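You operate a simulated robot arm through the tools that you are given. There is no shell and no other tool.

Carry out the task below with a simulated robot arm. There is one attempt and no reset: what you move stays moved.

TASK
One of the two blocks by the meter isn't drilled 9 mm deep; put it in the yellow tray.
Fine: zero the meter on its plate first, press it on both blocks, put it back. Set down upright: yellow meter.

Only the result counts: the job must be done as asked and must still hold three seconds after the hand-in. Knocking over, shifting, dropping, spilling or breaking anything else fails it.

THE ROBOT
A 7-joint arm with a two-finger parallel gripper, fixed in place. Base frame: the origin is on the floor under the middle of its stand, x ahead of it, y to its left, z up. Lengths are in mm, angles in rad, forces in N, time in s.
It reaches about 1247 mm from its shoulder. Its first joint turns from -2.304 to 2.304 rad. Payload 3.91 kg.
The TCP is the grasp point between the finger pads, 30 mm short of the fingertips. In the tool frame z runs along the fingers and y along their closing line. Largest opening 110 mm; finger width 20, thickness 10; the body of the gripper, 48 by 112 mm, starts 55 mm behind the TCP.
Orientation is told as [roll, pitch, yaw] about the base's x, y, z axes, in that order, counted from this pose: with the fingers straight down and closing along the base's y, the tool's x points along the base's -x, its y along +y and its z along -z.

THE INTERFACE
- The arm moves only by the tool servo_tool. Its argument "plan" is text: rows parted by semicolons, each of 6 numbers parted by spaces: the shift along the tool's x, y, z in mm, then the turn, a rotation vector about the tool's x, y, z in degrees. In form: tx ty tz ax ay az; .... A call has 1 to 20 rows; each row shifts and turns the commanded pose from where the row before left it, along the tool's axes as they then stand. "claw" is the finger opening in mm, from 0 to 110, set as the call begins (left out, the last holds). Each row takes 0.2 s and may step no farther than 50 mm and 0.15 rad from the row before; otherwise, or with a gripper value out of range, the whole call is refused. A pose out of reach is approached as far as the arm can. The call stops where the force on the tool passes 40 N (or 10 N more than at its start, if that is more) or the arm is blocked; 0.2 s more then pass. Each finger travels about 108 mm/s and halts on what it meets, pressing with about 26 N; the grip force reading is that of the motor and also rises with nothing between the fingers. The clock runs only during rows and for 0.2 s after the last one: add rows that do not move to give the fingers time. It gives the time, the measured TCP pose, the force on the tool (base axes), the opening and the grip force at its end, in the units of the frame above (readings bear some noise), with the torque about the TCP (base axes, N m) and any sound that the robot's microphone picked up.
- Cameras (640 x 400 px; columns grow to the right, rows downward): "scene" is fixed at [400.2, 650.1, 1519]; the picture's right is [-0.75, -0.66, 0.00], its down [-0.46, 0.53, -0.71] and it looks along [0.47, -0.54, -0.70] (base axes); focal length 366 px, centre (320, 200). "wrist" rides on the gripper at [72, 17, -103] in the tool frame; the picture's right is [-0.23, 0.97, 0.00], its down [-0.76, -0.18, -0.62] and it looks along [-0.61, -0.14, 0.78] (tool axes); focal length 222 px, centre (320, 200). There is no depth. A picture from a camera that has moved, and an enlarged one, comes with that camera's place and axes in the base frame and with its lens.
- grab_frame(camera): a new picture of that camera. No time passes.
- enlarge(camera, box): a new picture of the part [left, top, right, bottom] of that camera's present view, enlarged. No time passes.
- job_done(): hands the job in; it is judged then, once.

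Nothing tells you positions but the pictures and the camera data. Unless the task says otherwise, let go and move clear before handing in.

The tools are called by a JSON object that holds its "method" and its "body". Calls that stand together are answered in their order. servo_tool: Moves the arm, as the interface text tells. Its arguments: {"type":"object","properties":{"plan":{"type":"string"},"claw":{"type":"number"}},"required":["plan"]} The other tools are called the same way: grab_frame (camera) takes a picture; enlarge (camera, box) takes an enlarged picture of a part of a camera's view; job_done () hands the job in.

At the start:

```text
clock: 0.0
eef_pos: [636.2, -128.9, 1024.2]
tool_rot: [-0.001, 0.001, -0.002]
ft_force: [0.1, -0.4, 0.3]
ft_torque: [0.02, 0.01, -0.02]
opening: 109.7
gripper_force: 0.1
```

scene: 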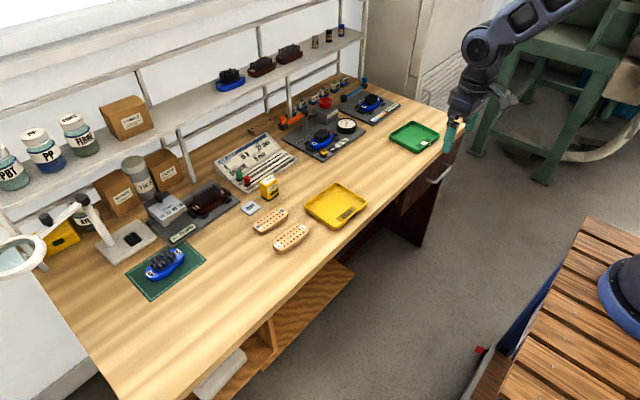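
wrist: 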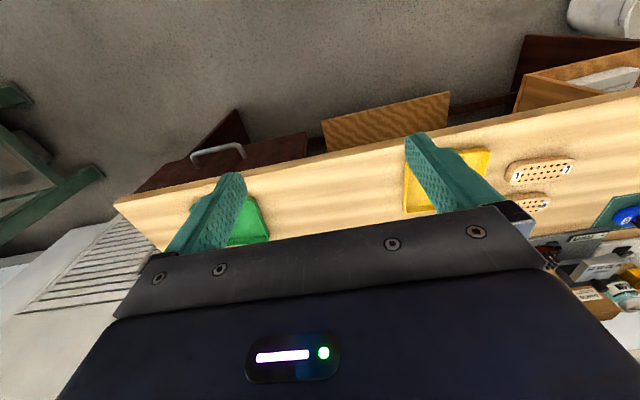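

I see a bench with a yellow meter, a small plate, two drilled blocks, and a yellow and a green tray. I'll enlarge the relevant area before moving anything.

{"method": "enlarge", "body": {"camera": "scene", "box": [220, 160, 380, 260]}}

{"method": "enlarge", "body": {"camera": "scene", "box": [240, 165, 300, 220]}}

{"method": "enlarge", "body": {"camera": "scene", "box": [80, 160, 260, 300]}}

```text
4.00 times, centred on (300, 210) of scene
camera zoom: at [400.2, 650.1, 1519.0], right [-0.75, -0.66, 0.0], down [-0.46, 0.53, -0.71], along [0.47, -0.54, -0.7], focal length 1466 px, centre (400, 160)
```

zoom: 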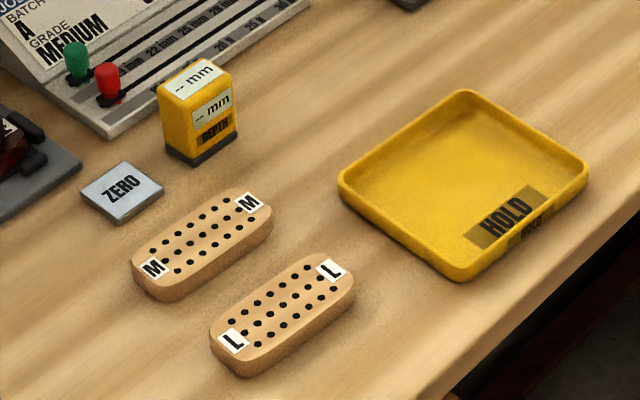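

```text
7.27 times, centred on (270, 192) of scene
camera zoom: at [400.2, 650.1, 1519.0], right [-0.75, -0.66, 0.0], down [-0.46, 0.53, -0.71], along [0.47, -0.54, -0.7], focal length 2665 px, centre (684, 254)
```

zoom: 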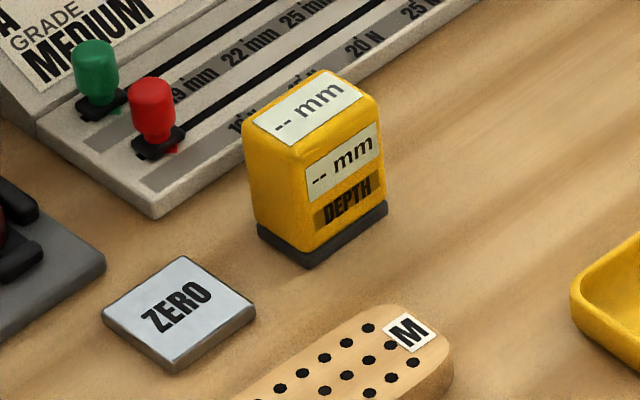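

```text
2.86 times, centred on (170, 230) of scene
camera zoom: at [400.2, 650.1, 1519.0], right [-0.75, -0.66, 0.0], down [-0.46, 0.53, -0.71], along [0.47, -0.54, -0.7], focal length 1047 px, centre (749, 114)
```

zoom: 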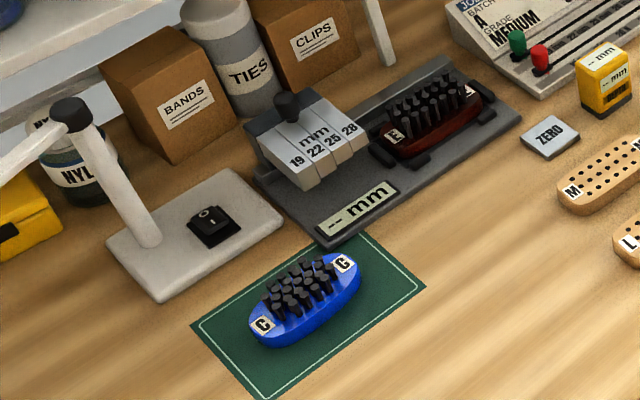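

The blocks (M and L), the ZERO plate and the yellow depth meter sit near x≈860–1000, y≈200. I'll move the arm above that area, staying high, to view it with the wrist camera.

{"method": "servo_tool", "body": {"plan": "-6 45 0 0 0 0; -6 45 0 0 0 0; -6 45 0 0 0 0; -6 45 0 0 0 0; -6 45 0 0 0 0; -6 45 0 0 0 0; -6 45 0 0 0 0; 0 0 0 0 0 0"}}

{"method": "grab_frame", "body": {"camera": "wrist"}}

{"method": "grab_frame", "body": {"camera": "scene"}}

```text
clock: 1.8
eef_pos: [679.0, 187.2, 1024.8]
tool_rot: [-0.001, -0.001, 0.0]
ft_force: [-0.8, 0.3, 0.1]
ft_torque: [-0.01, -0.03, 0.01]
opening: 109.9
gripper_force: 0.0
```

```text
taken
camera wrist: at [606.3, 203.9, 1128.3], right [0.23, 0.97, 0.0], down [0.76, -0.18, 0.62], along [0.61, -0.14, -0.78], focal length 222 px, centre (320, 200)
```

wrist: 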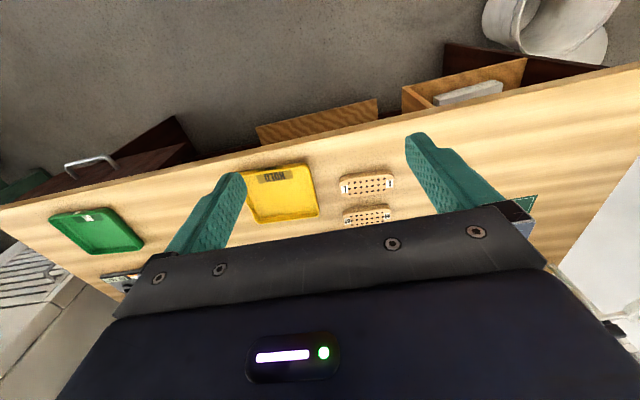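

```text
taken
```

scene: 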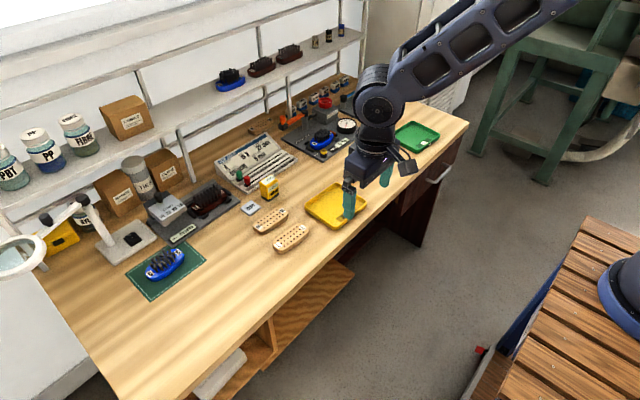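

I've estimated the layout (bench top z≈755; meter ≈[1038,144], plate ≈[1039,221], M ≈[950,228], L ≈[863,235], tray centre ≈[860,53]). I'll move further forward, still high, to see them closer up.

{"method": "servo_tool", "body": {"plan": "-40 0 0 0 0 0; -40 0 0 0 0 0; -40 0 5 0 0 0; -40 0 5 0 0 0; -40 0 5 0 0 0; -40 0 5 0 0 0; 0 0 5 0 0 0; 0 0 0 0 0 0"}}

{"method": "grab_frame", "body": {"camera": "wrist"}}

{"method": "grab_frame", "body": {"camera": "scene"}}

```text
clock: 3.6
eef_pos: [917.0, 187.8, 999.3]
tool_rot: [0.0, 0.001, 0.0]
ft_force: [0.2, -0.4, 1.1]
ft_torque: [0.01, 0.01, -0.01]
opening: 110.2
gripper_force: 0.0
```

```text
taken
camera wrist: at [844.7, 204.0, 1104.1], right [0.23, 0.97, 0.0], down [0.76, -0.18, 0.62], along [0.61, -0.14, -0.78], focal length 222 px, centre (320, 200)
```

wrist: 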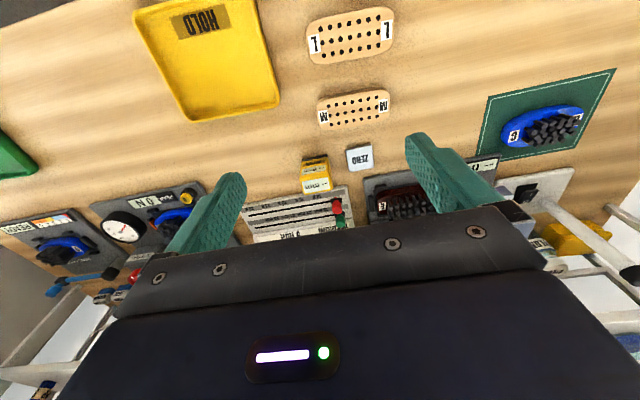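

```text
taken
```

scene: 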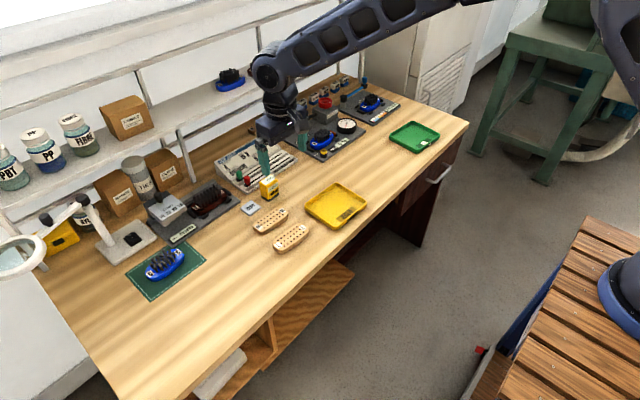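

{"method": "enlarge", "body": {"camera": "wrist", "box": [280, 80, 410, 200]}}

{"method": "enlarge", "body": {"camera": "wrist", "box": [120, 0, 420, 130]}}

{"method": "enlarge", "body": {"camera": "scene", "box": [235, 150, 305, 220]}}

```text
3.33 times, centred on (345, 140) of wrist
camera zoom: at [844.7, 204.0, 1104.1], right [0.23, 0.97, 0.0], down [0.76, -0.18, 0.62], along [0.61, -0.14, -0.78], focal length 740 px, centre (237, 400)
```

zoom: 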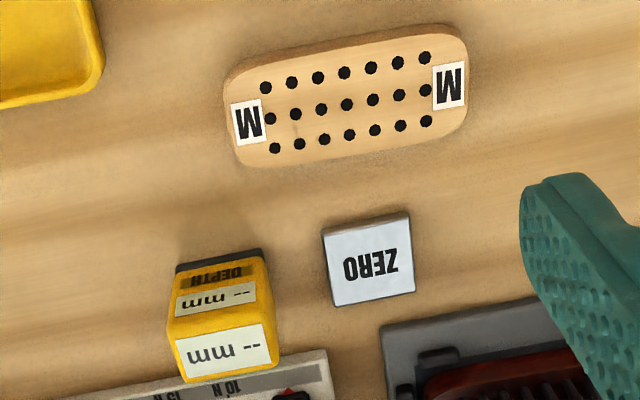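

```text
2.13 times, centred on (270, 65) of wrist
camera zoom: at [844.7, 204.0, 1104.1], right [0.23, 0.97, 0.0], down [0.76, -0.18, 0.62], along [0.61, -0.14, -0.78], focal length 474 px, centre (427, 488)
```

zoom: 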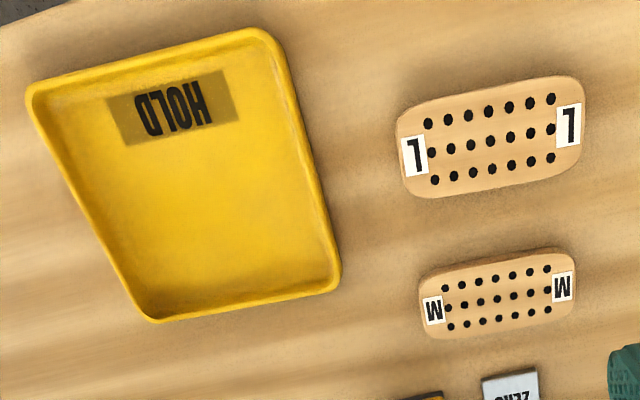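

```text
5.71 times, centred on (270, 185) of scene
camera zoom: at [400.2, 650.1, 1519.0], right [-0.75, -0.66, 0.0], down [-0.46, 0.53, -0.71], along [0.47, -0.54, -0.7], focal length 2094 px, centre (606, 286)
```

zoom: 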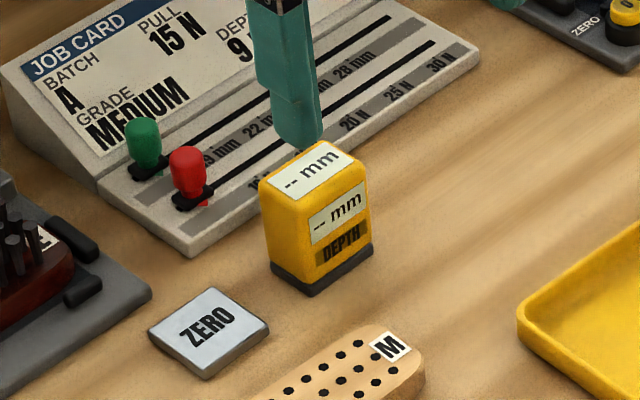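

The closer view puts the meter base at about x 1023–1055, y 128–175, top z≈821, with the plate centred at about [1038,228]. I'll narrow the fingers and hover above the meter for a closer check.

{"method": "servo_tool", "body": {"plan": "-24.4 -7.3 20 0 0 0; -24.4 -7.3 20 0 0 0; -24.4 -7.3 20 0 0 0; -24.4 -7.3 20 0 0 0; -24.4 -7.1 20 0 0 0; 0 0 0 0 0 0; 0 0 0 0 0 0", "claw": 80}}

{"method": "grab_frame", "body": {"camera": "wrist"}}

{"method": "enlarge", "body": {"camera": "wrist", "box": [220, 50, 420, 220]}}

{"method": "enlarge", "body": {"camera": "scene", "box": [220, 130, 320, 220]}}

```text
clock: 5.2
eef_pos: [1041.7, 150.0, 899.5]
tool_rot: [-0.001, -0.001, 0.002]
ft_force: [0.3, -1.0, -0.2]
ft_torque: [0.03, 0.01, 0.01]
opening: 80.1
gripper_force: 0.0
```

```text
taken
camera wrist: at [969.5, 167.0, 1004.4], right [0.23, 0.97, 0.0], down [0.76, -0.18, 0.62], along [0.61, -0.14, -0.78], focal length 222 px, centre (320, 200)
```

wrist: 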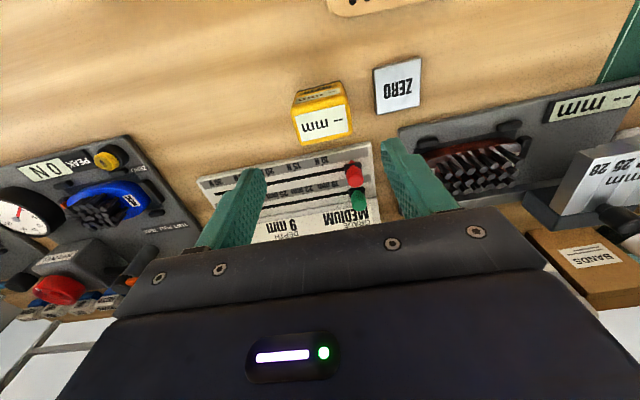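

```text
2.35 times, centred on (320, 135) of wrist
camera zoom: at [969.5, 167.0, 1004.4], right [0.23, 0.97, 0.0], down [0.76, -0.18, 0.62], along [0.61, -0.14, -0.78], focal length 523 px, centre (320, 353)
```

zoom: 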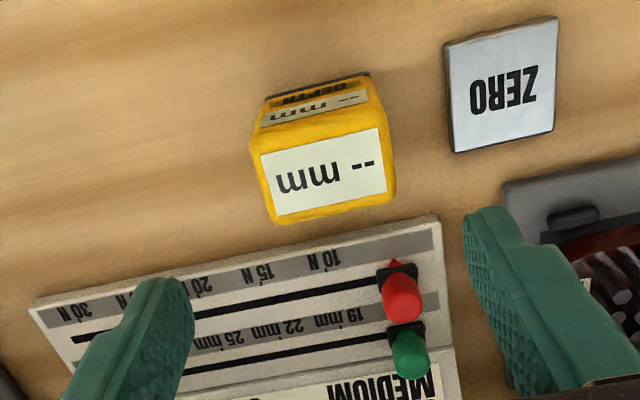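

```text
4.44 times, centred on (270, 175) of scene
camera zoom: at [400.2, 650.1, 1519.0], right [-0.75, -0.66, 0.0], down [-0.46, 0.53, -0.71], along [0.47, -0.54, -0.7], focal length 1629 px, centre (542, 311)
```

zoom: 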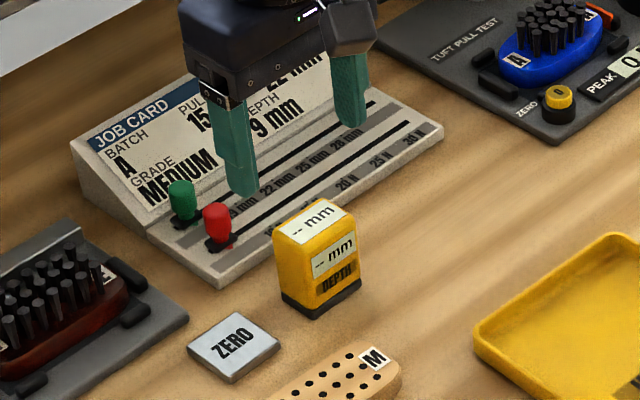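

The meter is centred at about [1035,152.5] and is squarely aligned. I'll shift over it, lower part way and check again.

{"method": "servo_tool", "body": {"plan": "5 2.5 10 0 0 0; 0 0 15 0 0 0; 0 0 15 0 0 0; 0 0 0 0 0 0"}}

{"method": "enlarge", "body": {"camera": "wrist", "box": [200, 80, 440, 240]}}

{"method": "enlarge", "body": {"camera": "scene", "box": [230, 140, 310, 210]}}

```text
clock: 6.2
eef_pos: [1035.6, 152.8, 858.3]
tool_rot: [0.0, -0.001, -0.001]
ft_force: [1.0, -0.7, 0.3]
ft_torque: [-0.01, -0.01, 0.0]
opening: 80.0
gripper_force: 0.0
```

```text
2.50 times, centred on (320, 160) of wrist
camera zoom: at [963.1, 169.5, 963.9], right [0.23, 0.97, 0.0], down [0.76, -0.18, 0.62], along [0.61, -0.14, -0.78], focal length 555 px, centre (320, 300)
```

zoom: 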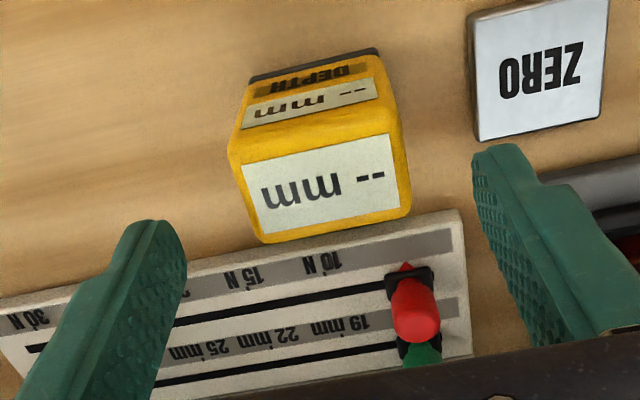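

```text
5.71 times, centred on (270, 175) of scene
camera zoom: at [400.2, 650.1, 1519.0], right [-0.75, -0.66, 0.0], down [-0.46, 0.53, -0.71], along [0.47, -0.54, -0.7], focal length 2094 px, centre (606, 343)
```

zoom: 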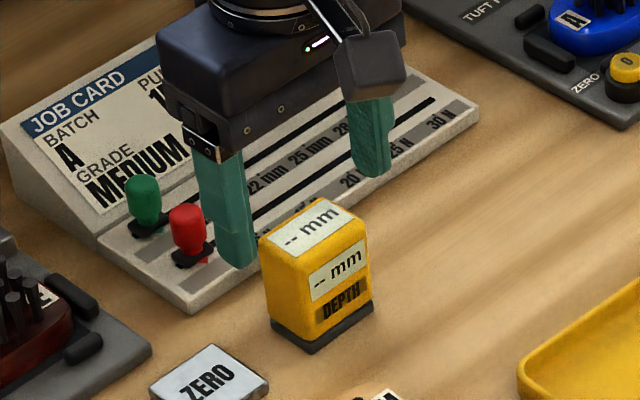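

The fingers are lined up with the meter at [1035.6,153] and its top is at about z 815. I'll narrow a little more to clear the ZERO plate and lower to grasp height.

{"method": "servo_tool", "body": {"plan": "0 0.6 0 0 0 0; 0 0 15 0 0 0; 0 0 15 0 0 0; 0 0 15 0 0 0; 0 0 14 0 0 0; 0 0 0 0 0 0", "claw": 68}}

{"method": "grab_frame", "body": {"camera": "wrist"}}

{"method": "enlarge", "body": {"camera": "scene", "box": [230, 140, 310, 210]}}

```text
clock: 7.6
eef_pos: [1034.7, 153.6, 800.4]
tool_rot: [0.0, 0.001, 0.001]
ft_force: [1.1, -0.8, -0.5]
ft_torque: [0.01, 0.03, 0.03]
opening: 67.8
gripper_force: 0.1
```

```text
taken
camera wrist: at [961.6, 169.6, 904.6], right [0.23, 0.97, 0.0], down [0.76, -0.18, 0.62], along [0.61, -0.14, -0.78], focal length 222 px, centre (320, 200)
```

wrist: 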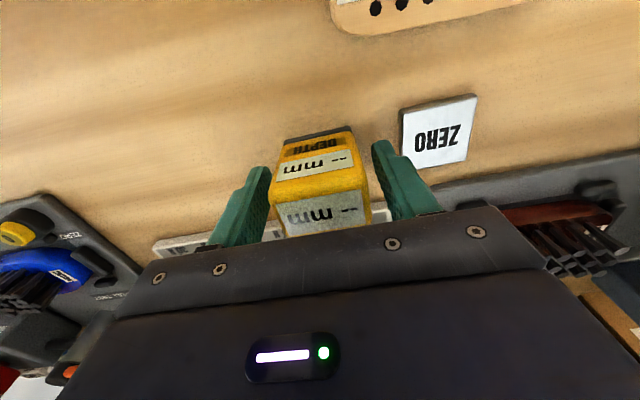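

```text
5.71 times, centred on (270, 175) of scene
camera zoom: at [400.2, 650.1, 1519.0], right [-0.75, -0.66, 0.0], down [-0.46, 0.53, -0.71], along [0.47, -0.54, -0.7], focal length 2094 px, centre (606, 343)
```

zoom: 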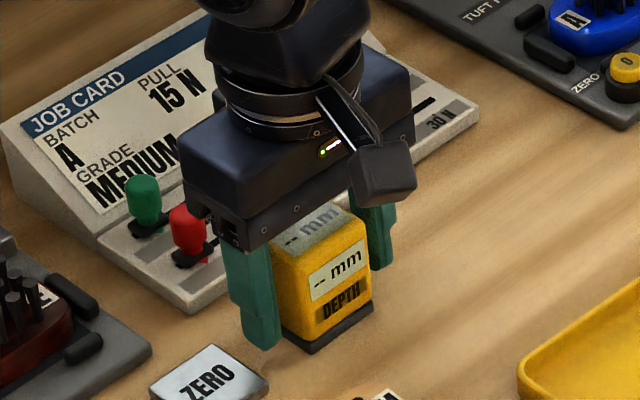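

The fingers straddle the meter cleanly. I'll lower 5 mm more and close on it.

{"method": "servo_tool", "body": {"plan": "0 0 5 0 0 0; 0 0 0 0 0 0"}}

{"method": "servo_tool", "body": {"plan": "0 0 0 0 0 0; 0 0 0 0 0 0; 0 0 0 0 0 0; 0 0 0 0 0 0", "claw": 20}}

{"method": "enlarge", "body": {"camera": "wrist", "box": [200, 80, 480, 260]}}

{"method": "enlarge", "body": {"camera": "scene", "box": [230, 140, 310, 210]}}

```text
clock: 8.2
eef_pos: [1034.0, 152.8, 795.3]
tool_rot: [0.001, -0.001, 0.0]
ft_force: [0.3, 0.1, -0.8]
ft_torque: [0.01, 0.02, -0.01]
opening: 68.2
gripper_force: 0.2
```

```text
clock: 9.2
eef_pos: [1033.4, 154.2, 795.8]
tool_rot: [0.001, 0.0, 0.001]
ft_force: [-0.5, 0.9, 1.3]
ft_torque: [-0.02, 0.0, 0.0]
opening: 47.8
gripper_force: 26.1
```

```text
2.22 times, centred on (340, 170) of wrist
camera zoom: at [961.5, 169.8, 899.7], right [0.23, 0.97, 0.0], down [0.76, -0.18, 0.62], along [0.61, -0.14, -0.78], focal length 494 px, centre (276, 267)
```

zoom: 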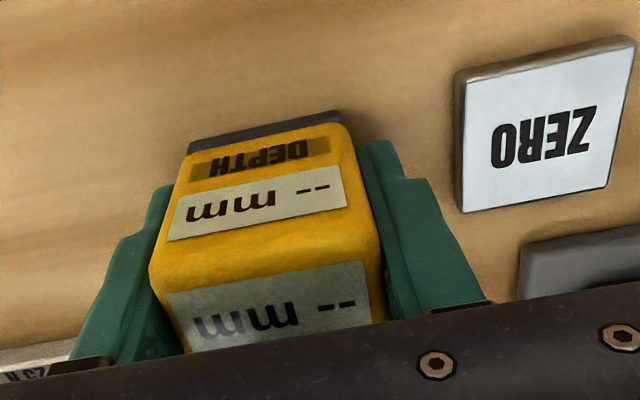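

```text
5.71 times, centred on (270, 175) of scene
camera zoom: at [400.2, 650.1, 1519.0], right [-0.75, -0.66, 0.0], down [-0.46, 0.53, -0.71], along [0.47, -0.54, -0.7], focal length 2094 px, centre (606, 343)
```

zoom: 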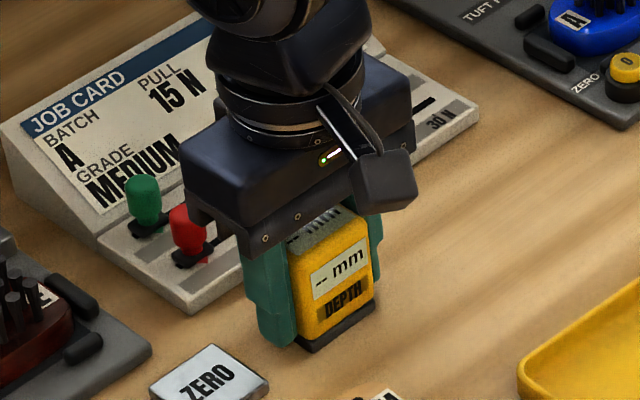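

The meter is gripped (47.8 mm wide, 26 N); its home pose is TCP ≈[1034.5,153.3,795.3]. I'll lift it straight up and carry it over the ZERO plate, about 77 mm in +y.

{"method": "servo_tool", "body": {"plan": "0 0 -10 0 0 0; 0 0 -15 0 0 0; 0 0 -15 0 0 0; 0 0 0 0 0 0"}}

{"method": "servo_tool", "body": {"plan": "0 20 0 0 0 0; 0 20 0 0 0 0; 0 20 0 0 0 0; -1 17 0 0 0 0; 0 0 0 0 0 0; 0 0 0 0 0 0"}}

{"method": "grab_frame", "body": {"camera": "wrist"}}

{"method": "enlarge", "body": {"camera": "scene", "box": [220, 140, 300, 220]}}

```text
clock: 10.2
eef_pos: [1035.1, 154.3, 835.0]
tool_rot: [0.001, 0.0, -0.001]
ft_force: [-0.3, 0.1, -2.1]
ft_torque: [-0.01, 0.01, 0.02]
opening: 48.0
gripper_force: 26.3
```

```text
clock: 11.6
eef_pos: [1037.1, 230.8, 835.9]
tool_rot: [0.001, 0.002, -0.001]
ft_force: [0.6, -0.9, -1.8]
ft_torque: [-0.01, 0.0, 0.03]
opening: 47.8
gripper_force: 26.8
```

```text
taken
camera wrist: at [964.4, 246.9, 940.2], right [0.23, 0.97, 0.0], down [0.76, -0.18, 0.62], along [0.61, -0.14, -0.78], focal length 222 px, centre (320, 200)
```

wrist: 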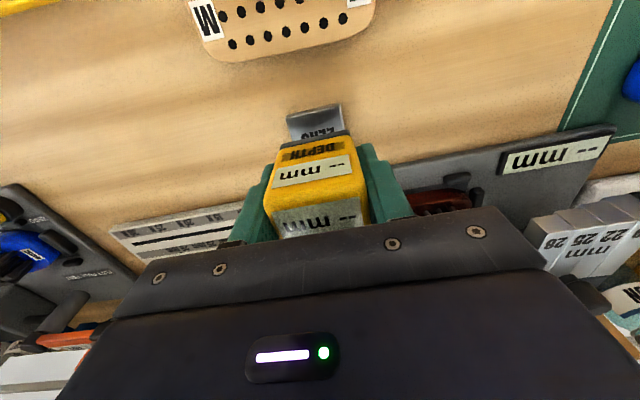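

```text
5.00 times, centred on (260, 180) of scene
camera zoom: at [400.2, 650.1, 1519.0], right [-0.75, -0.66, 0.0], down [-0.46, 0.53, -0.71], along [0.47, -0.54, -0.7], focal length 1832 px, centre (620, 300)
```

zoom: 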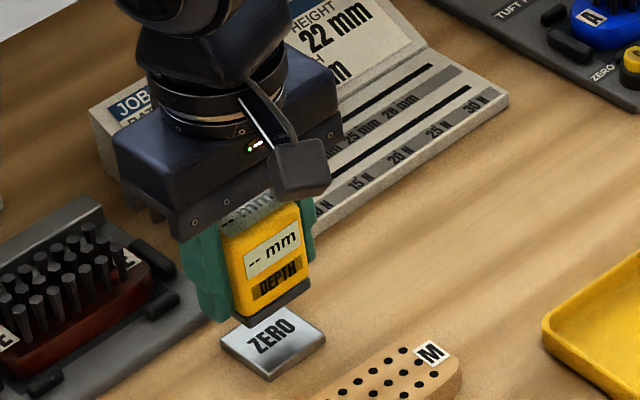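

The meter is over the plate and clear of the nearby fixture. I'll zoom in to check alignment, then descend slowly.

{"method": "servo_tool", "body": {"plan": "0 0 10 0 0 0; 0 0 10 0 0 0; 0 0 0 0 0 0"}}

{"method": "enlarge", "body": {"camera": "wrist", "box": [220, 80, 420, 240]}}

{"method": "enlarge", "body": {"camera": "scene", "box": [230, 170, 290, 220]}}

```text
clock: 12.4
eef_pos: [1036.2, 230.3, 816.0]
tool_rot: [0.0, 0.0, 0.0]
ft_force: [-0.5, -0.9, -1.7]
ft_torque: [0.03, 0.0, 0.0]
opening: 47.8
gripper_force: 25.4
```

```text
2.50 times, centred on (320, 160) of wrist
camera zoom: at [964.0, 246.6, 920.3], right [0.23, 0.97, 0.0], down [0.76, -0.18, 0.62], along [0.61, -0.14, -0.78], focal length 555 px, centre (320, 300)
```

zoom: 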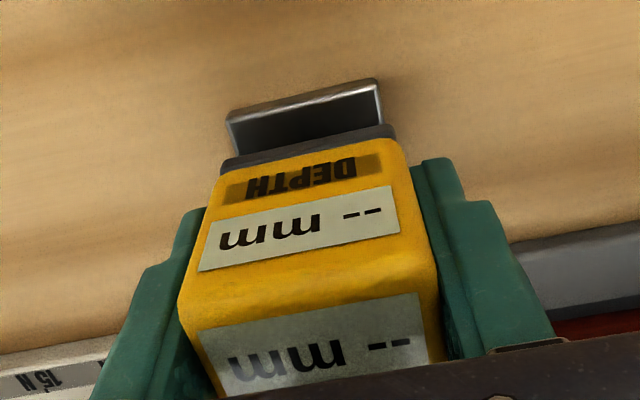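

```text
8.00 times, centred on (260, 195) of scene
camera zoom: at [400.2, 650.1, 1519.0], right [-0.75, -0.66, 0.0], down [-0.46, 0.53, -0.71], along [0.47, -0.54, -0.7], focal length 2932 px, centre (800, 240)
```

zoom: 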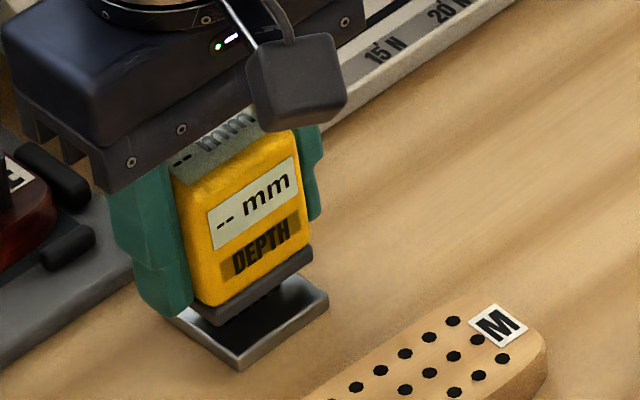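

Alignment over the plate is good. I'll descend in small steps until I see contact force.

{"method": "servo_tool", "body": {"plan": "0 0 5 0 0 0; 0 0 3 0 0 0; 0 0 0 0 0 0"}}

{"method": "servo_tool", "body": {"plan": "0 0 1 0 0 0; 0 0 1 0 0 0; 0 0 0 0 0 0"}}

{"method": "enlarge", "body": {"camera": "scene", "box": [230, 170, 290, 220]}}

```text
clock: 13.2
eef_pos: [1036.1, 230.6, 808.2]
tool_rot: [-0.001, 0.001, 0.001]
ft_force: [0.2, 0.9, -3.0]
ft_torque: [0.02, -0.02, -0.03]
opening: 47.6
gripper_force: 25.7
```

```text
clock: 14.0
eef_pos: [1036.2, 231.0, 805.5]
tool_rot: [0.0, 0.001, 0.001]
ft_force: [-0.6, 0.1, -1.9]
ft_torque: [-0.04, 0.0, 0.0]
opening: 47.6
gripper_force: 25.8
```

```text
8.00 times, centred on (260, 195) of scene
camera zoom: at [400.2, 650.1, 1519.0], right [-0.75, -0.66, 0.0], down [-0.46, 0.53, -0.71], along [0.47, -0.54, -0.7], focal length 2932 px, centre (800, 240)
```

zoom: 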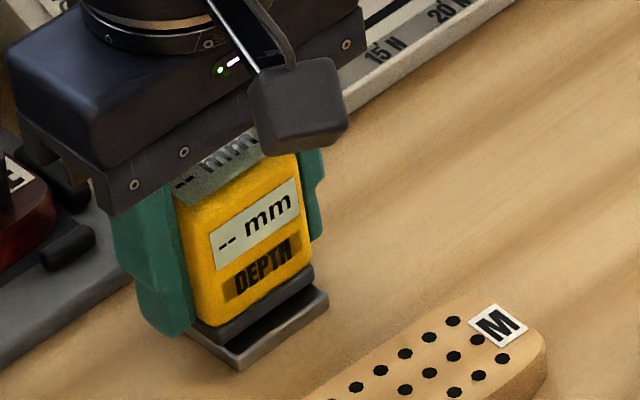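

{"method": "servo_tool", "body": {"plan": "0 0 1 0 0 0; 0 0 1 0 0 0; 0 0 0 0 0 0"}}

{"method": "enlarge", "body": {"camera": "scene", "box": [230, 170, 290, 220]}}

```text
clock: 14.8
eef_pos: [1036.0, 230.6, 803.9]
tool_rot: [0.0, -0.001, 0.001]
ft_force: [-0.7, -0.3, -2.2]
ft_torque: [-0.01, -0.03, 0.01]
opening: 48.1
gripper_force: 26.1
```

```text
8.00 times, centred on (260, 195) of scene
camera zoom: at [400.2, 650.1, 1519.0], right [-0.75, -0.66, 0.0], down [-0.46, 0.53, -0.71], along [0.47, -0.54, -0.7], focal length 2932 px, centre (800, 240)
```

zoom: 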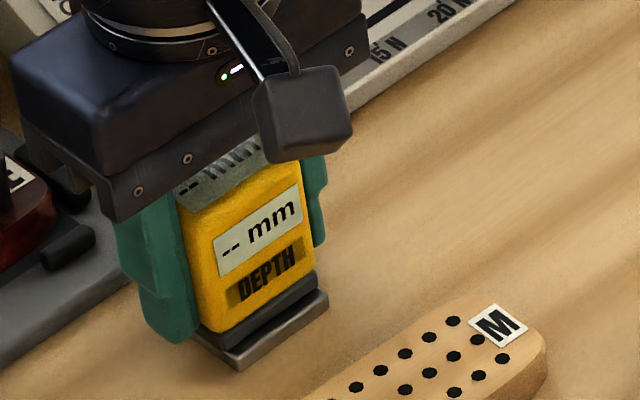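

Still no contact force, but the gap is nearly closed. I'll continue with 1 mm steps.

{"method": "servo_tool", "body": {"plan": "0 0 0.7 0 0 0; 0 0 0.7 0 0 0; 0 0 0 0 0 0"}}

{"method": "enlarge", "body": {"camera": "scene", "box": [230, 170, 290, 220]}}

```text
clock: 15.6
eef_pos: [1034.7, 230.6, 803.2]
tool_rot: [0.001, -0.002, 0.0]
ft_force: [4.0, -0.7, 10.3]
ft_torque: [-0.1, 0.06, 0.0]
opening: 47.6
gripper_force: 26.0
```

```text
8.00 times, centred on (260, 195) of scene
camera zoom: at [400.2, 650.1, 1519.0], right [-0.75, -0.66, 0.0], down [-0.46, 0.53, -0.71], along [0.47, -0.54, -0.7], focal length 2932 px, centre (800, 240)
```

zoom: 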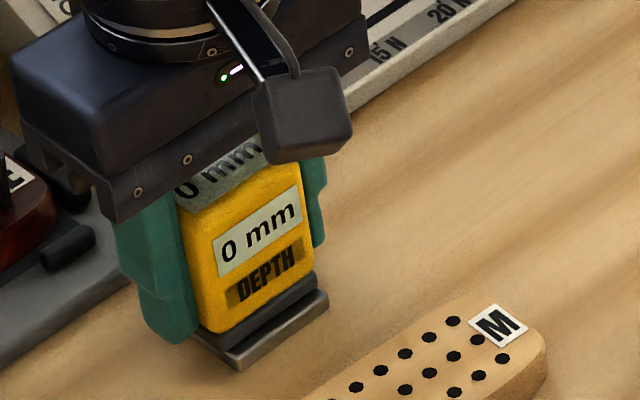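

The meter reads "0 mm" on the plate, so it's zeroed. I'll lift, carry it over block M (centre ≈[952,228]) and check the view.

{"method": "servo_tool", "body": {"plan": "0 0 -5 0 0 0; 0 0 -15 0 0 0; 0 0 -20 0 0 0; 0 0 -15 0 0 0; 21 -0.5 0 0 0 0; 21 -0.5 0 0 0 0; 21 -0.5 0 0 0 0; 21 -0.5 0 0 0 0; 0 0 0 0 0 0; 0 0 0 0 0 0"}}

{"method": "grab_frame", "body": {"camera": "wrist"}}

{"method": "enlarge", "body": {"camera": "wrist", "box": [200, 60, 440, 240]}}

{"method": "enlarge", "body": {"camera": "scene", "box": [225, 160, 315, 240]}}

```text
clock: 17.8
eef_pos: [951.9, 228.9, 857.5]
tool_rot: [0.001, 0.0, -0.001]
ft_force: [-0.5, -0.2, -2.0]
ft_torque: [0.01, 0.0, -0.03]
opening: 47.8
gripper_force: 26.2
```

```text
taken
camera wrist: at [880.1, 245.5, 961.6], right [0.23, 0.97, 0.0], down [0.76, -0.18, 0.62], along [0.61, -0.14, -0.78], focal length 222 px, centre (320, 200)
```

wrist: 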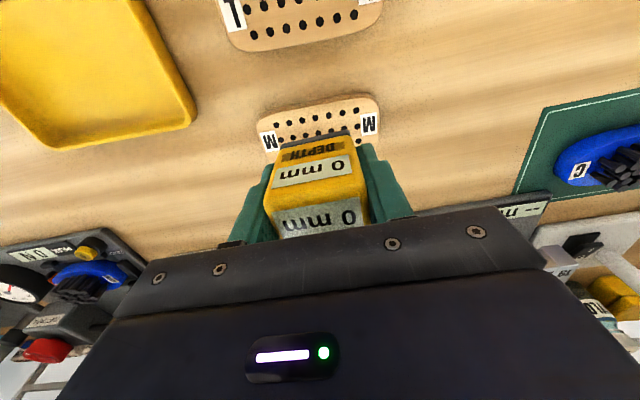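

```text
2.22 times, centred on (320, 150) of wrist
camera zoom: at [880.1, 245.5, 961.6], right [0.23, 0.97, 0.0], down [0.76, -0.18, 0.62], along [0.61, -0.14, -0.78], focal length 494 px, centre (320, 311)
```

zoom: 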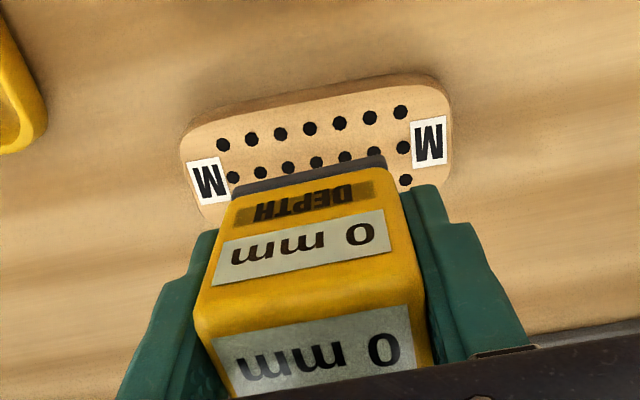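

```text
5.00 times, centred on (270, 200) of scene
camera zoom: at [400.2, 650.1, 1519.0], right [-0.75, -0.66, 0.0], down [-0.46, 0.53, -0.71], along [0.47, -0.54, -0.7], focal length 1832 px, centre (570, 200)
```

zoom: 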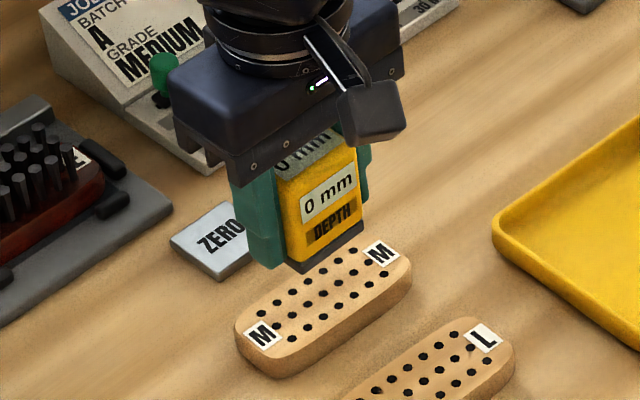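

The meter is centred over block M, at [952,228]. I'll descend and then press gently in small steps.

{"method": "servo_tool", "body": {"plan": "0 -1 10 0 0 0; 0 0 10 0 0 0; 0 0 10 0 0 0; 0 0 0 0 0 0"}}

{"method": "enlarge", "body": {"camera": "scene", "box": [235, 180, 305, 240]}}

{"method": "enlarge", "body": {"camera": "wrist", "box": [200, 60, 440, 240]}}

```text
clock: 18.8
eef_pos: [951.8, 227.8, 826.6]
tool_rot: [-0.001, 0.0, 0.0]
ft_force: [0.1, -0.4, -1.1]
ft_torque: [0.03, 0.01, 0.02]
opening: 47.8
gripper_force: 25.8
```

```text
6.67 times, centred on (270, 210) of scene
camera zoom: at [400.2, 650.1, 1519.0], right [-0.75, -0.66, 0.0], down [-0.46, 0.53, -0.71], along [0.47, -0.54, -0.7], focal length 2443 px, centre (653, 133)
```

zoom: 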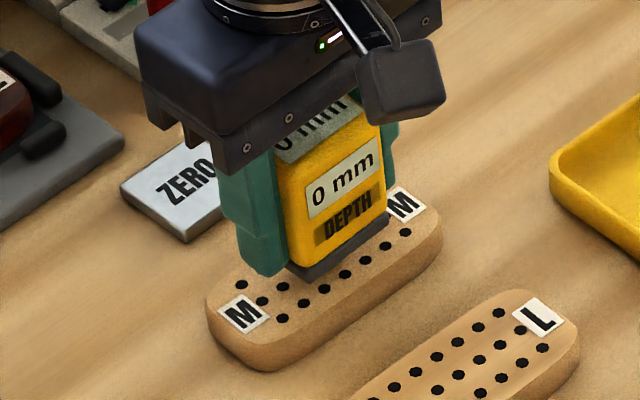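

```text
2.22 times, centred on (320, 150) of wrist
camera zoom: at [879.2, 243.9, 931.2], right [0.23, 0.97, 0.0], down [0.76, -0.18, 0.62], along [0.61, -0.14, -0.78], focal length 494 px, centre (320, 311)
```

zoom: 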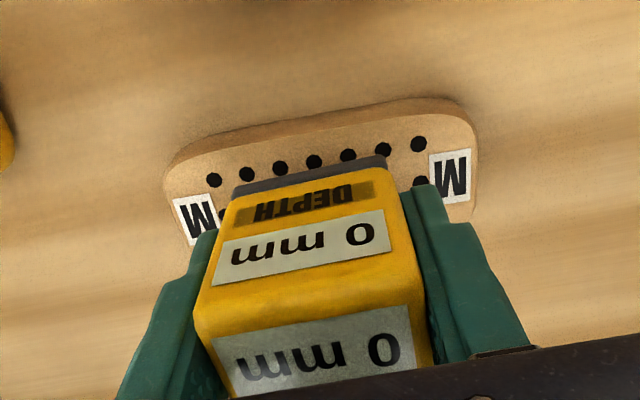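

I'm a little above the block, so I'll keep descending in small steps and read the force and display.

{"method": "servo_tool", "body": {"plan": "0 0 2 0 0 0; 0 0 2 0 0 0; 0 0 1 0 0 0; 0 0 0 0 0 0"}}

{"method": "enlarge", "body": {"camera": "scene", "box": [235, 180, 305, 240]}}

```text
clock: 19.8
eef_pos: [951.8, 227.4, 822.9]
tool_rot: [-0.001, 0.0, 0.001]
ft_force: [0.0, -1.1, -2.4]
ft_torque: [-0.01, -0.01, 0.0]
opening: 47.9
gripper_force: 25.8
```

```text
6.67 times, centred on (270, 210) of scene
camera zoom: at [400.2, 650.1, 1519.0], right [-0.75, -0.66, 0.0], down [-0.46, 0.53, -0.71], along [0.47, -0.54, -0.7], focal length 2443 px, centre (653, 133)
```

zoom: 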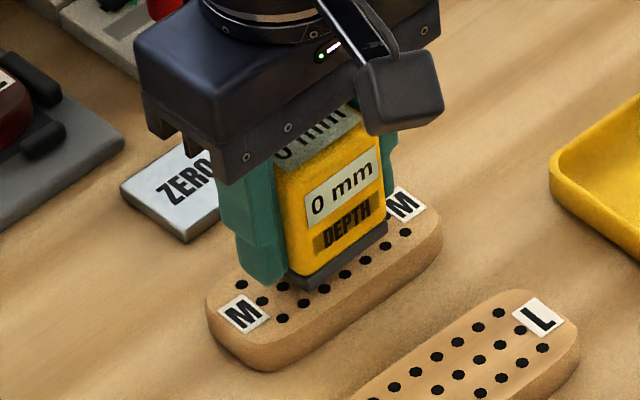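

{"method": "servo_tool", "body": {"plan": "0 0 1 0 0 0; 0 0 1 0 0 0; 0 0 0 0 0 0"}}

{"method": "servo_tool", "body": {"plan": "0 0 1 0 0 0; 0 0 0 0 0 0"}}

{"method": "enlarge", "body": {"camera": "scene", "box": [235, 180, 305, 240]}}

```text
clock: 20.6
eef_pos: [951.7, 227.6, 820.0]
tool_rot: [0.001, 0.001, 0.0]
ft_force: [1.0, 0.0, -1.1]
ft_torque: [0.0, -0.01, -0.04]
opening: 47.8
gripper_force: 25.9
```

```text
clock: 21.2
eef_pos: [951.3, 229.4, 818.9]
tool_rot: [0.0, -0.001, 0.0]
ft_force: [0.5, -0.1, -2.4]
ft_torque: [0.0, -0.03, 0.04]
opening: 47.8
gripper_force: 25.9
```

```text
6.67 times, centred on (270, 210) of scene
camera zoom: at [400.2, 650.1, 1519.0], right [-0.75, -0.66, 0.0], down [-0.46, 0.53, -0.71], along [0.47, -0.54, -0.7], focal length 2443 px, centre (653, 133)
```

zoom: 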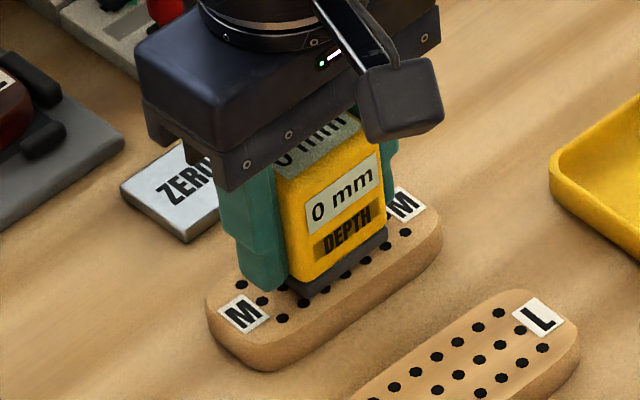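

No contact yet at z≈819, so I'll continue in 1 mm steps.

{"method": "servo_tool", "body": {"plan": "0 0 1 0 0 0; 0 0 0 0 0 0"}}

{"method": "enlarge", "body": {"camera": "scene", "box": [235, 180, 305, 240]}}

```text
clock: 21.8
eef_pos: [952.2, 227.9, 818.9]
tool_rot: [-0.001, 0.0, -0.001]
ft_force: [0.1, -0.6, -1.5]
ft_torque: [0.01, 0.03, 0.01]
opening: 47.8
gripper_force: 25.8
```

```text
6.67 times, centred on (270, 210) of scene
camera zoom: at [400.2, 650.1, 1519.0], right [-0.75, -0.66, 0.0], down [-0.46, 0.53, -0.71], along [0.47, -0.54, -0.7], focal length 2443 px, centre (653, 133)
```

zoom: 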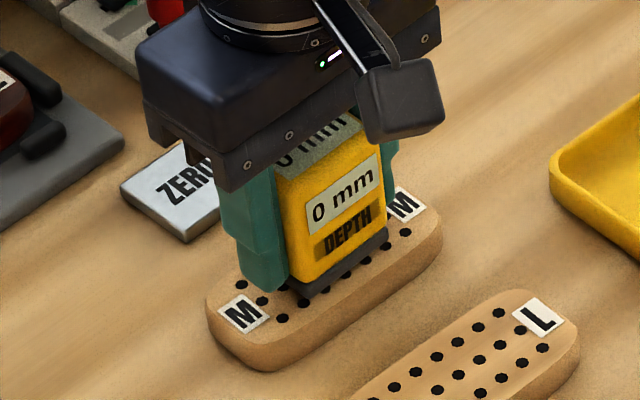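

{"method": "servo_tool", "body": {"plan": "0 0 1 0 0 0; 0 0 0 0 0 0"}}

{"method": "servo_tool", "body": {"plan": "0 0 0.7 0 0 0; 0 0 0 0 0 0"}}

{"method": "enlarge", "body": {"camera": "scene", "box": [235, 180, 305, 240]}}

```text
clock: 22.4
eef_pos: [952.4, 228.2, 817.1]
tool_rot: [0.001, 0.001, 0.0]
ft_force: [-0.1, -0.6, -1.5]
ft_torque: [-0.03, 0.0, -0.01]
opening: 47.9
gripper_force: 25.6
```

```text
clock: 23.0
eef_pos: [951.2, 228.2, 817.2]
tool_rot: [0.0, 0.0, 0.0]
ft_force: [-0.3, -0.9, -1.9]
ft_torque: [0.01, 0.02, -0.03]
opening: 47.9
gripper_force: 26.1
```

```text
6.67 times, centred on (270, 210) of scene
camera zoom: at [400.2, 650.1, 1519.0], right [-0.75, -0.66, 0.0], down [-0.46, 0.53, -0.71], along [0.47, -0.54, -0.7], focal length 2443 px, centre (653, 133)
```

zoom: 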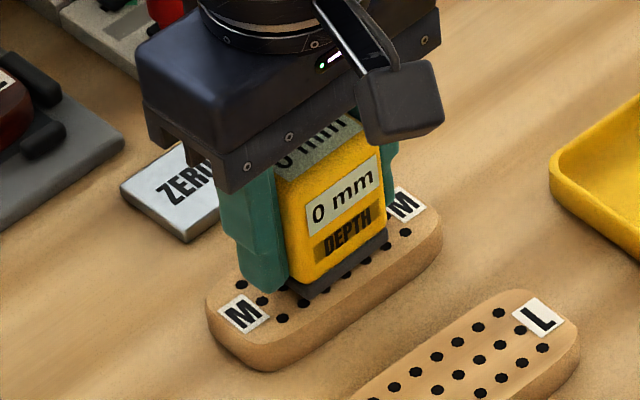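

{"method": "servo_tool", "body": {"plan": "0 0 0.7 0 0 0; 0 0 0 0 0 0"}}

{"method": "servo_tool", "body": {"plan": "0 0 0.7 0 0 0; 0 0 0 0 0 0"}}

{"method": "enlarge", "body": {"camera": "scene", "box": [235, 180, 305, 240]}}

```text
clock: 23.6
eef_pos: [951.6, 227.2, 816.6]
tool_rot: [0.0, 0.0, 0.001]
ft_force: [0.2, 0.2, -2.1]
ft_torque: [0.01, 0.0, 0.01]
opening: 47.9
gripper_force: 26.3
```

```text
clock: 24.2
eef_pos: [951.6, 228.3, 816.0]
tool_rot: [0.001, 0.0, 0.001]
ft_force: [0.5, -0.5, -1.5]
ft_torque: [0.05, -0.02, -0.02]
opening: 47.9
gripper_force: 25.9
```

```text
6.67 times, centred on (270, 210) of scene
camera zoom: at [400.2, 650.1, 1519.0], right [-0.75, -0.66, 0.0], down [-0.46, 0.53, -0.71], along [0.47, -0.54, -0.7], focal length 2443 px, centre (653, 133)
```

zoom: 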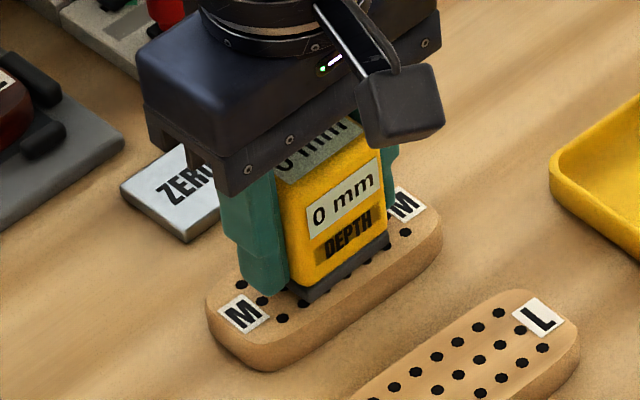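

Still free, with only about 2 N of weight reading. I'll continue in fine steps, checking the force after each.

{"method": "servo_tool", "body": {"plan": "0 0 0.8 0 0 0; 0 0 0 0 0 0"}}

{"method": "servo_tool", "body": {"plan": "0 0 0.8 0 0 0; 0 0 0 0 0 0"}}

{"method": "enlarge", "body": {"camera": "scene", "box": [235, 180, 305, 240]}}

```text
clock: 24.8
eef_pos: [952.4, 228.2, 815.7]
tool_rot: [0.0, 0.0, 0.0]
ft_force: [0.1, 0.1, -0.8]
ft_torque: [0.0, 0.0, 0.03]
opening: 47.9
gripper_force: 25.5
```

```text
clock: 25.4
eef_pos: [950.9, 229.0, 814.7]
tool_rot: [0.0, -0.001, 0.0]
ft_force: [-0.7, 0.8, -1.8]
ft_torque: [-0.01, 0.0, -0.02]
opening: 47.8
gripper_force: 25.9
```

```text
6.67 times, centred on (270, 210) of scene
camera zoom: at [400.2, 650.1, 1519.0], right [-0.75, -0.66, 0.0], down [-0.46, 0.53, -0.71], along [0.47, -0.54, -0.7], focal length 2443 px, centre (653, 133)
```

zoom: 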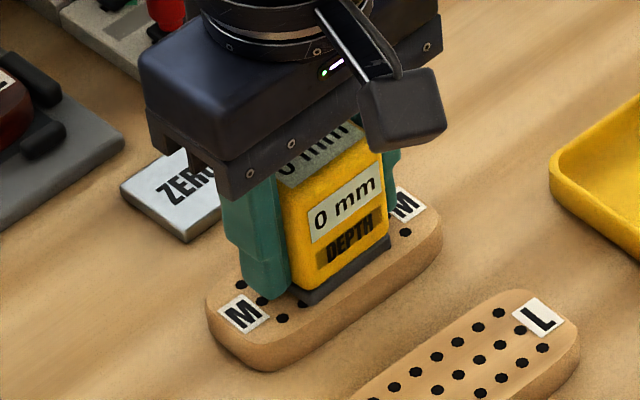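

{"method": "servo_tool", "body": {"plan": "0 0 0.8 0 0 0; 0 0 0 0 0 0"}}

{"method": "servo_tool", "body": {"plan": "0 0 0.8 0 0 0; 0 0 0 0 0 0"}}

{"method": "enlarge", "body": {"camera": "scene", "box": [235, 180, 305, 240]}}

```text
clock: 26.0
eef_pos: [951.8, 228.9, 813.5]
tool_rot: [0.0, -0.001, -0.001]
ft_force: [0.7, -0.9, 1.1]
ft_torque: [-0.03, -0.04, 0.01]
opening: 47.9
gripper_force: 26.1
```

```text
clock: 26.6
eef_pos: [950.9, 228.2, 813.1]
tool_rot: [0.0, -0.003, -0.001]
ft_force: [-2.9, -0.6, 11.8]
ft_torque: [-0.05, 0.08, -0.02]
opening: 47.9
gripper_force: 25.9
```

```text
6.67 times, centred on (270, 210) of scene
camera zoom: at [400.2, 650.1, 1519.0], right [-0.75, -0.66, 0.0], down [-0.46, 0.53, -0.71], along [0.47, -0.54, -0.7], focal length 2443 px, centre (653, 133)
```

zoom: 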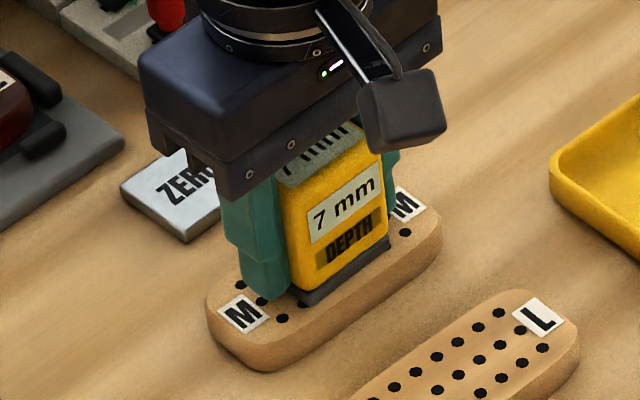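

Block M reads 7 mm with contact confirmed. I'll lift and carry the meter to block L (≈[867,236]).

{"method": "enlarge", "body": {"camera": "wrist", "box": [200, 60, 440, 240]}}

{"method": "servo_tool", "body": {"plan": "0 0 -5 0 0 0; 0 0 -15 0 0 0; 0 0 -20 0 0 0; 21 2 0 0 0 0; 21 2 0 0 0 0; 21 2 0 0 0 0; 21 2 0 0 0 0; 0 0 0 0 0 0; 0 0 0 0 0 0"}}

{"method": "enlarge", "body": {"camera": "wrist", "box": [200, 60, 440, 240]}}

{"method": "enlarge", "body": {"camera": "scene", "box": [235, 180, 325, 260]}}

```text
2.22 times, centred on (320, 150) of wrist
camera zoom: at [879.4, 244.4, 917.4], right [0.23, 0.97, 0.0], down [0.76, -0.18, 0.62], along [0.61, -0.14, -0.78], focal length 494 px, centre (320, 311)
```

zoom: 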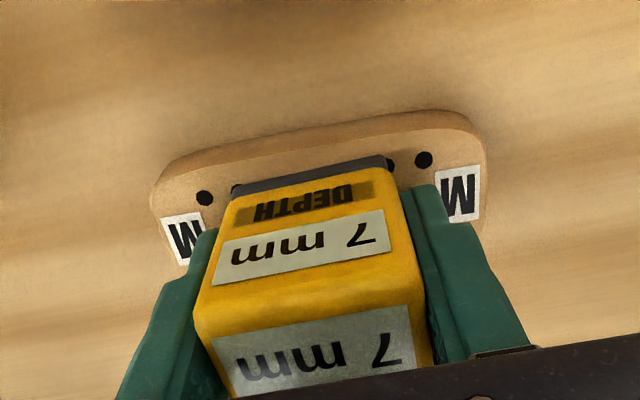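

```text
clock: 28.6
eef_pos: [869.3, 234.4, 851.7]
tool_rot: [0.0, 0.001, -0.001]
ft_force: [-0.4, -0.6, -2.2]
ft_torque: [0.02, -0.01, 0.01]
opening: 47.9
gripper_force: 26.2
```

```text
2.22 times, centred on (320, 150) of wrist
camera zoom: at [796.7, 250.8, 956.0], right [0.23, 0.97, 0.0], down [0.76, -0.18, 0.62], along [0.61, -0.14, -0.78], focal length 494 px, centre (320, 311)
```

zoom: 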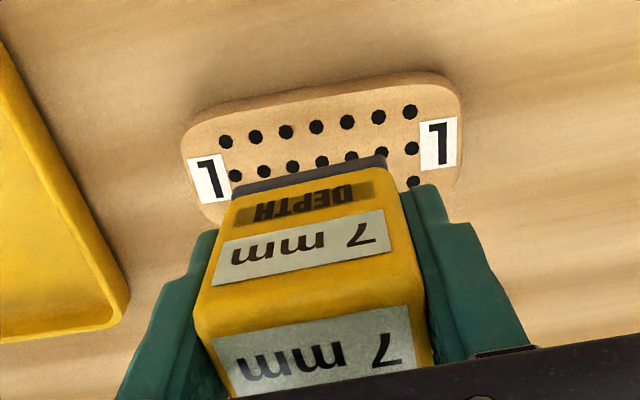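

```text
5.00 times, centred on (280, 220) of scene
camera zoom: at [400.2, 650.1, 1519.0], right [-0.75, -0.66, 0.0], down [-0.46, 0.53, -0.71], along [0.47, -0.54, -0.7], focal length 1832 px, centre (520, 100)
```

zoom: 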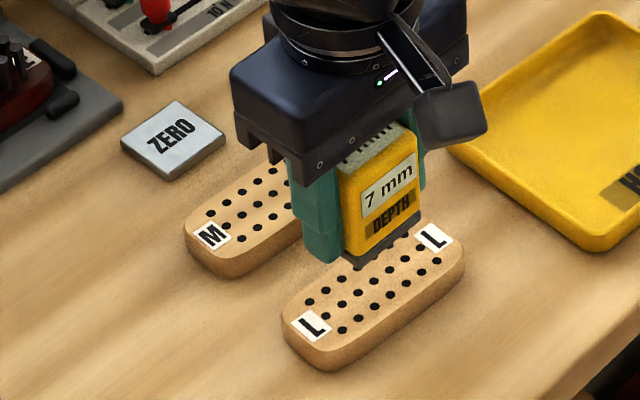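

The meter is centred over block L, at [868.5,235]. I'll descend to just above contact, then press in small steps.

{"method": "servo_tool", "body": {"plan": "0.5 1 12 0 0 0; 0 0 12 0 0 0; 0 0 8 0 0 0; 0 0 4 0 0 0; 0 0 0 0 0 0"}}

{"method": "servo_tool", "body": {"plan": "0 0 1 0 0 0; 0 0 1 0 0 0; 0 0 0 0 0 0"}}

{"method": "enlarge", "body": {"camera": "scene", "box": [255, 195, 325, 255]}}

```text
clock: 29.8
eef_pos: [867.3, 235.8, 815.4]
tool_rot: [-0.001, 0.001, 0.001]
ft_force: [0.2, -0.4, -1.9]
ft_torque: [-0.03, 0.01, -0.02]
opening: 47.9
gripper_force: 26.0
```

```text
clock: 30.6
eef_pos: [867.1, 237.9, 812.8]
tool_rot: [-0.001, 0.0, 0.002]
ft_force: [-0.2, 0.4, -1.6]
ft_torque: [-0.03, -0.05, 0.01]
opening: 47.6
gripper_force: 25.8
```

```text
6.67 times, centred on (290, 225) of scene
camera zoom: at [400.2, 650.1, 1519.0], right [-0.75, -0.66, 0.0], down [-0.46, 0.53, -0.71], along [0.47, -0.54, -0.7], focal length 2443 px, centre (520, 33)
```

zoom: 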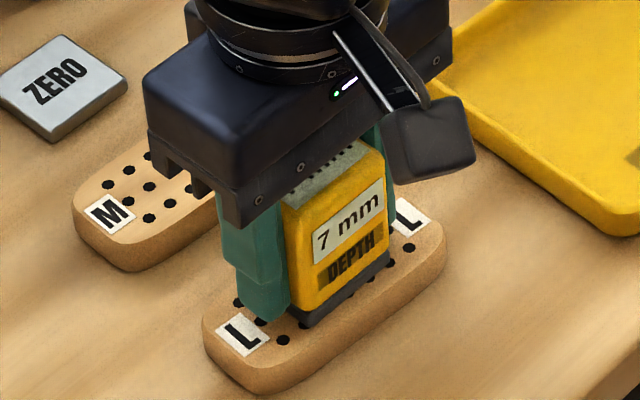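

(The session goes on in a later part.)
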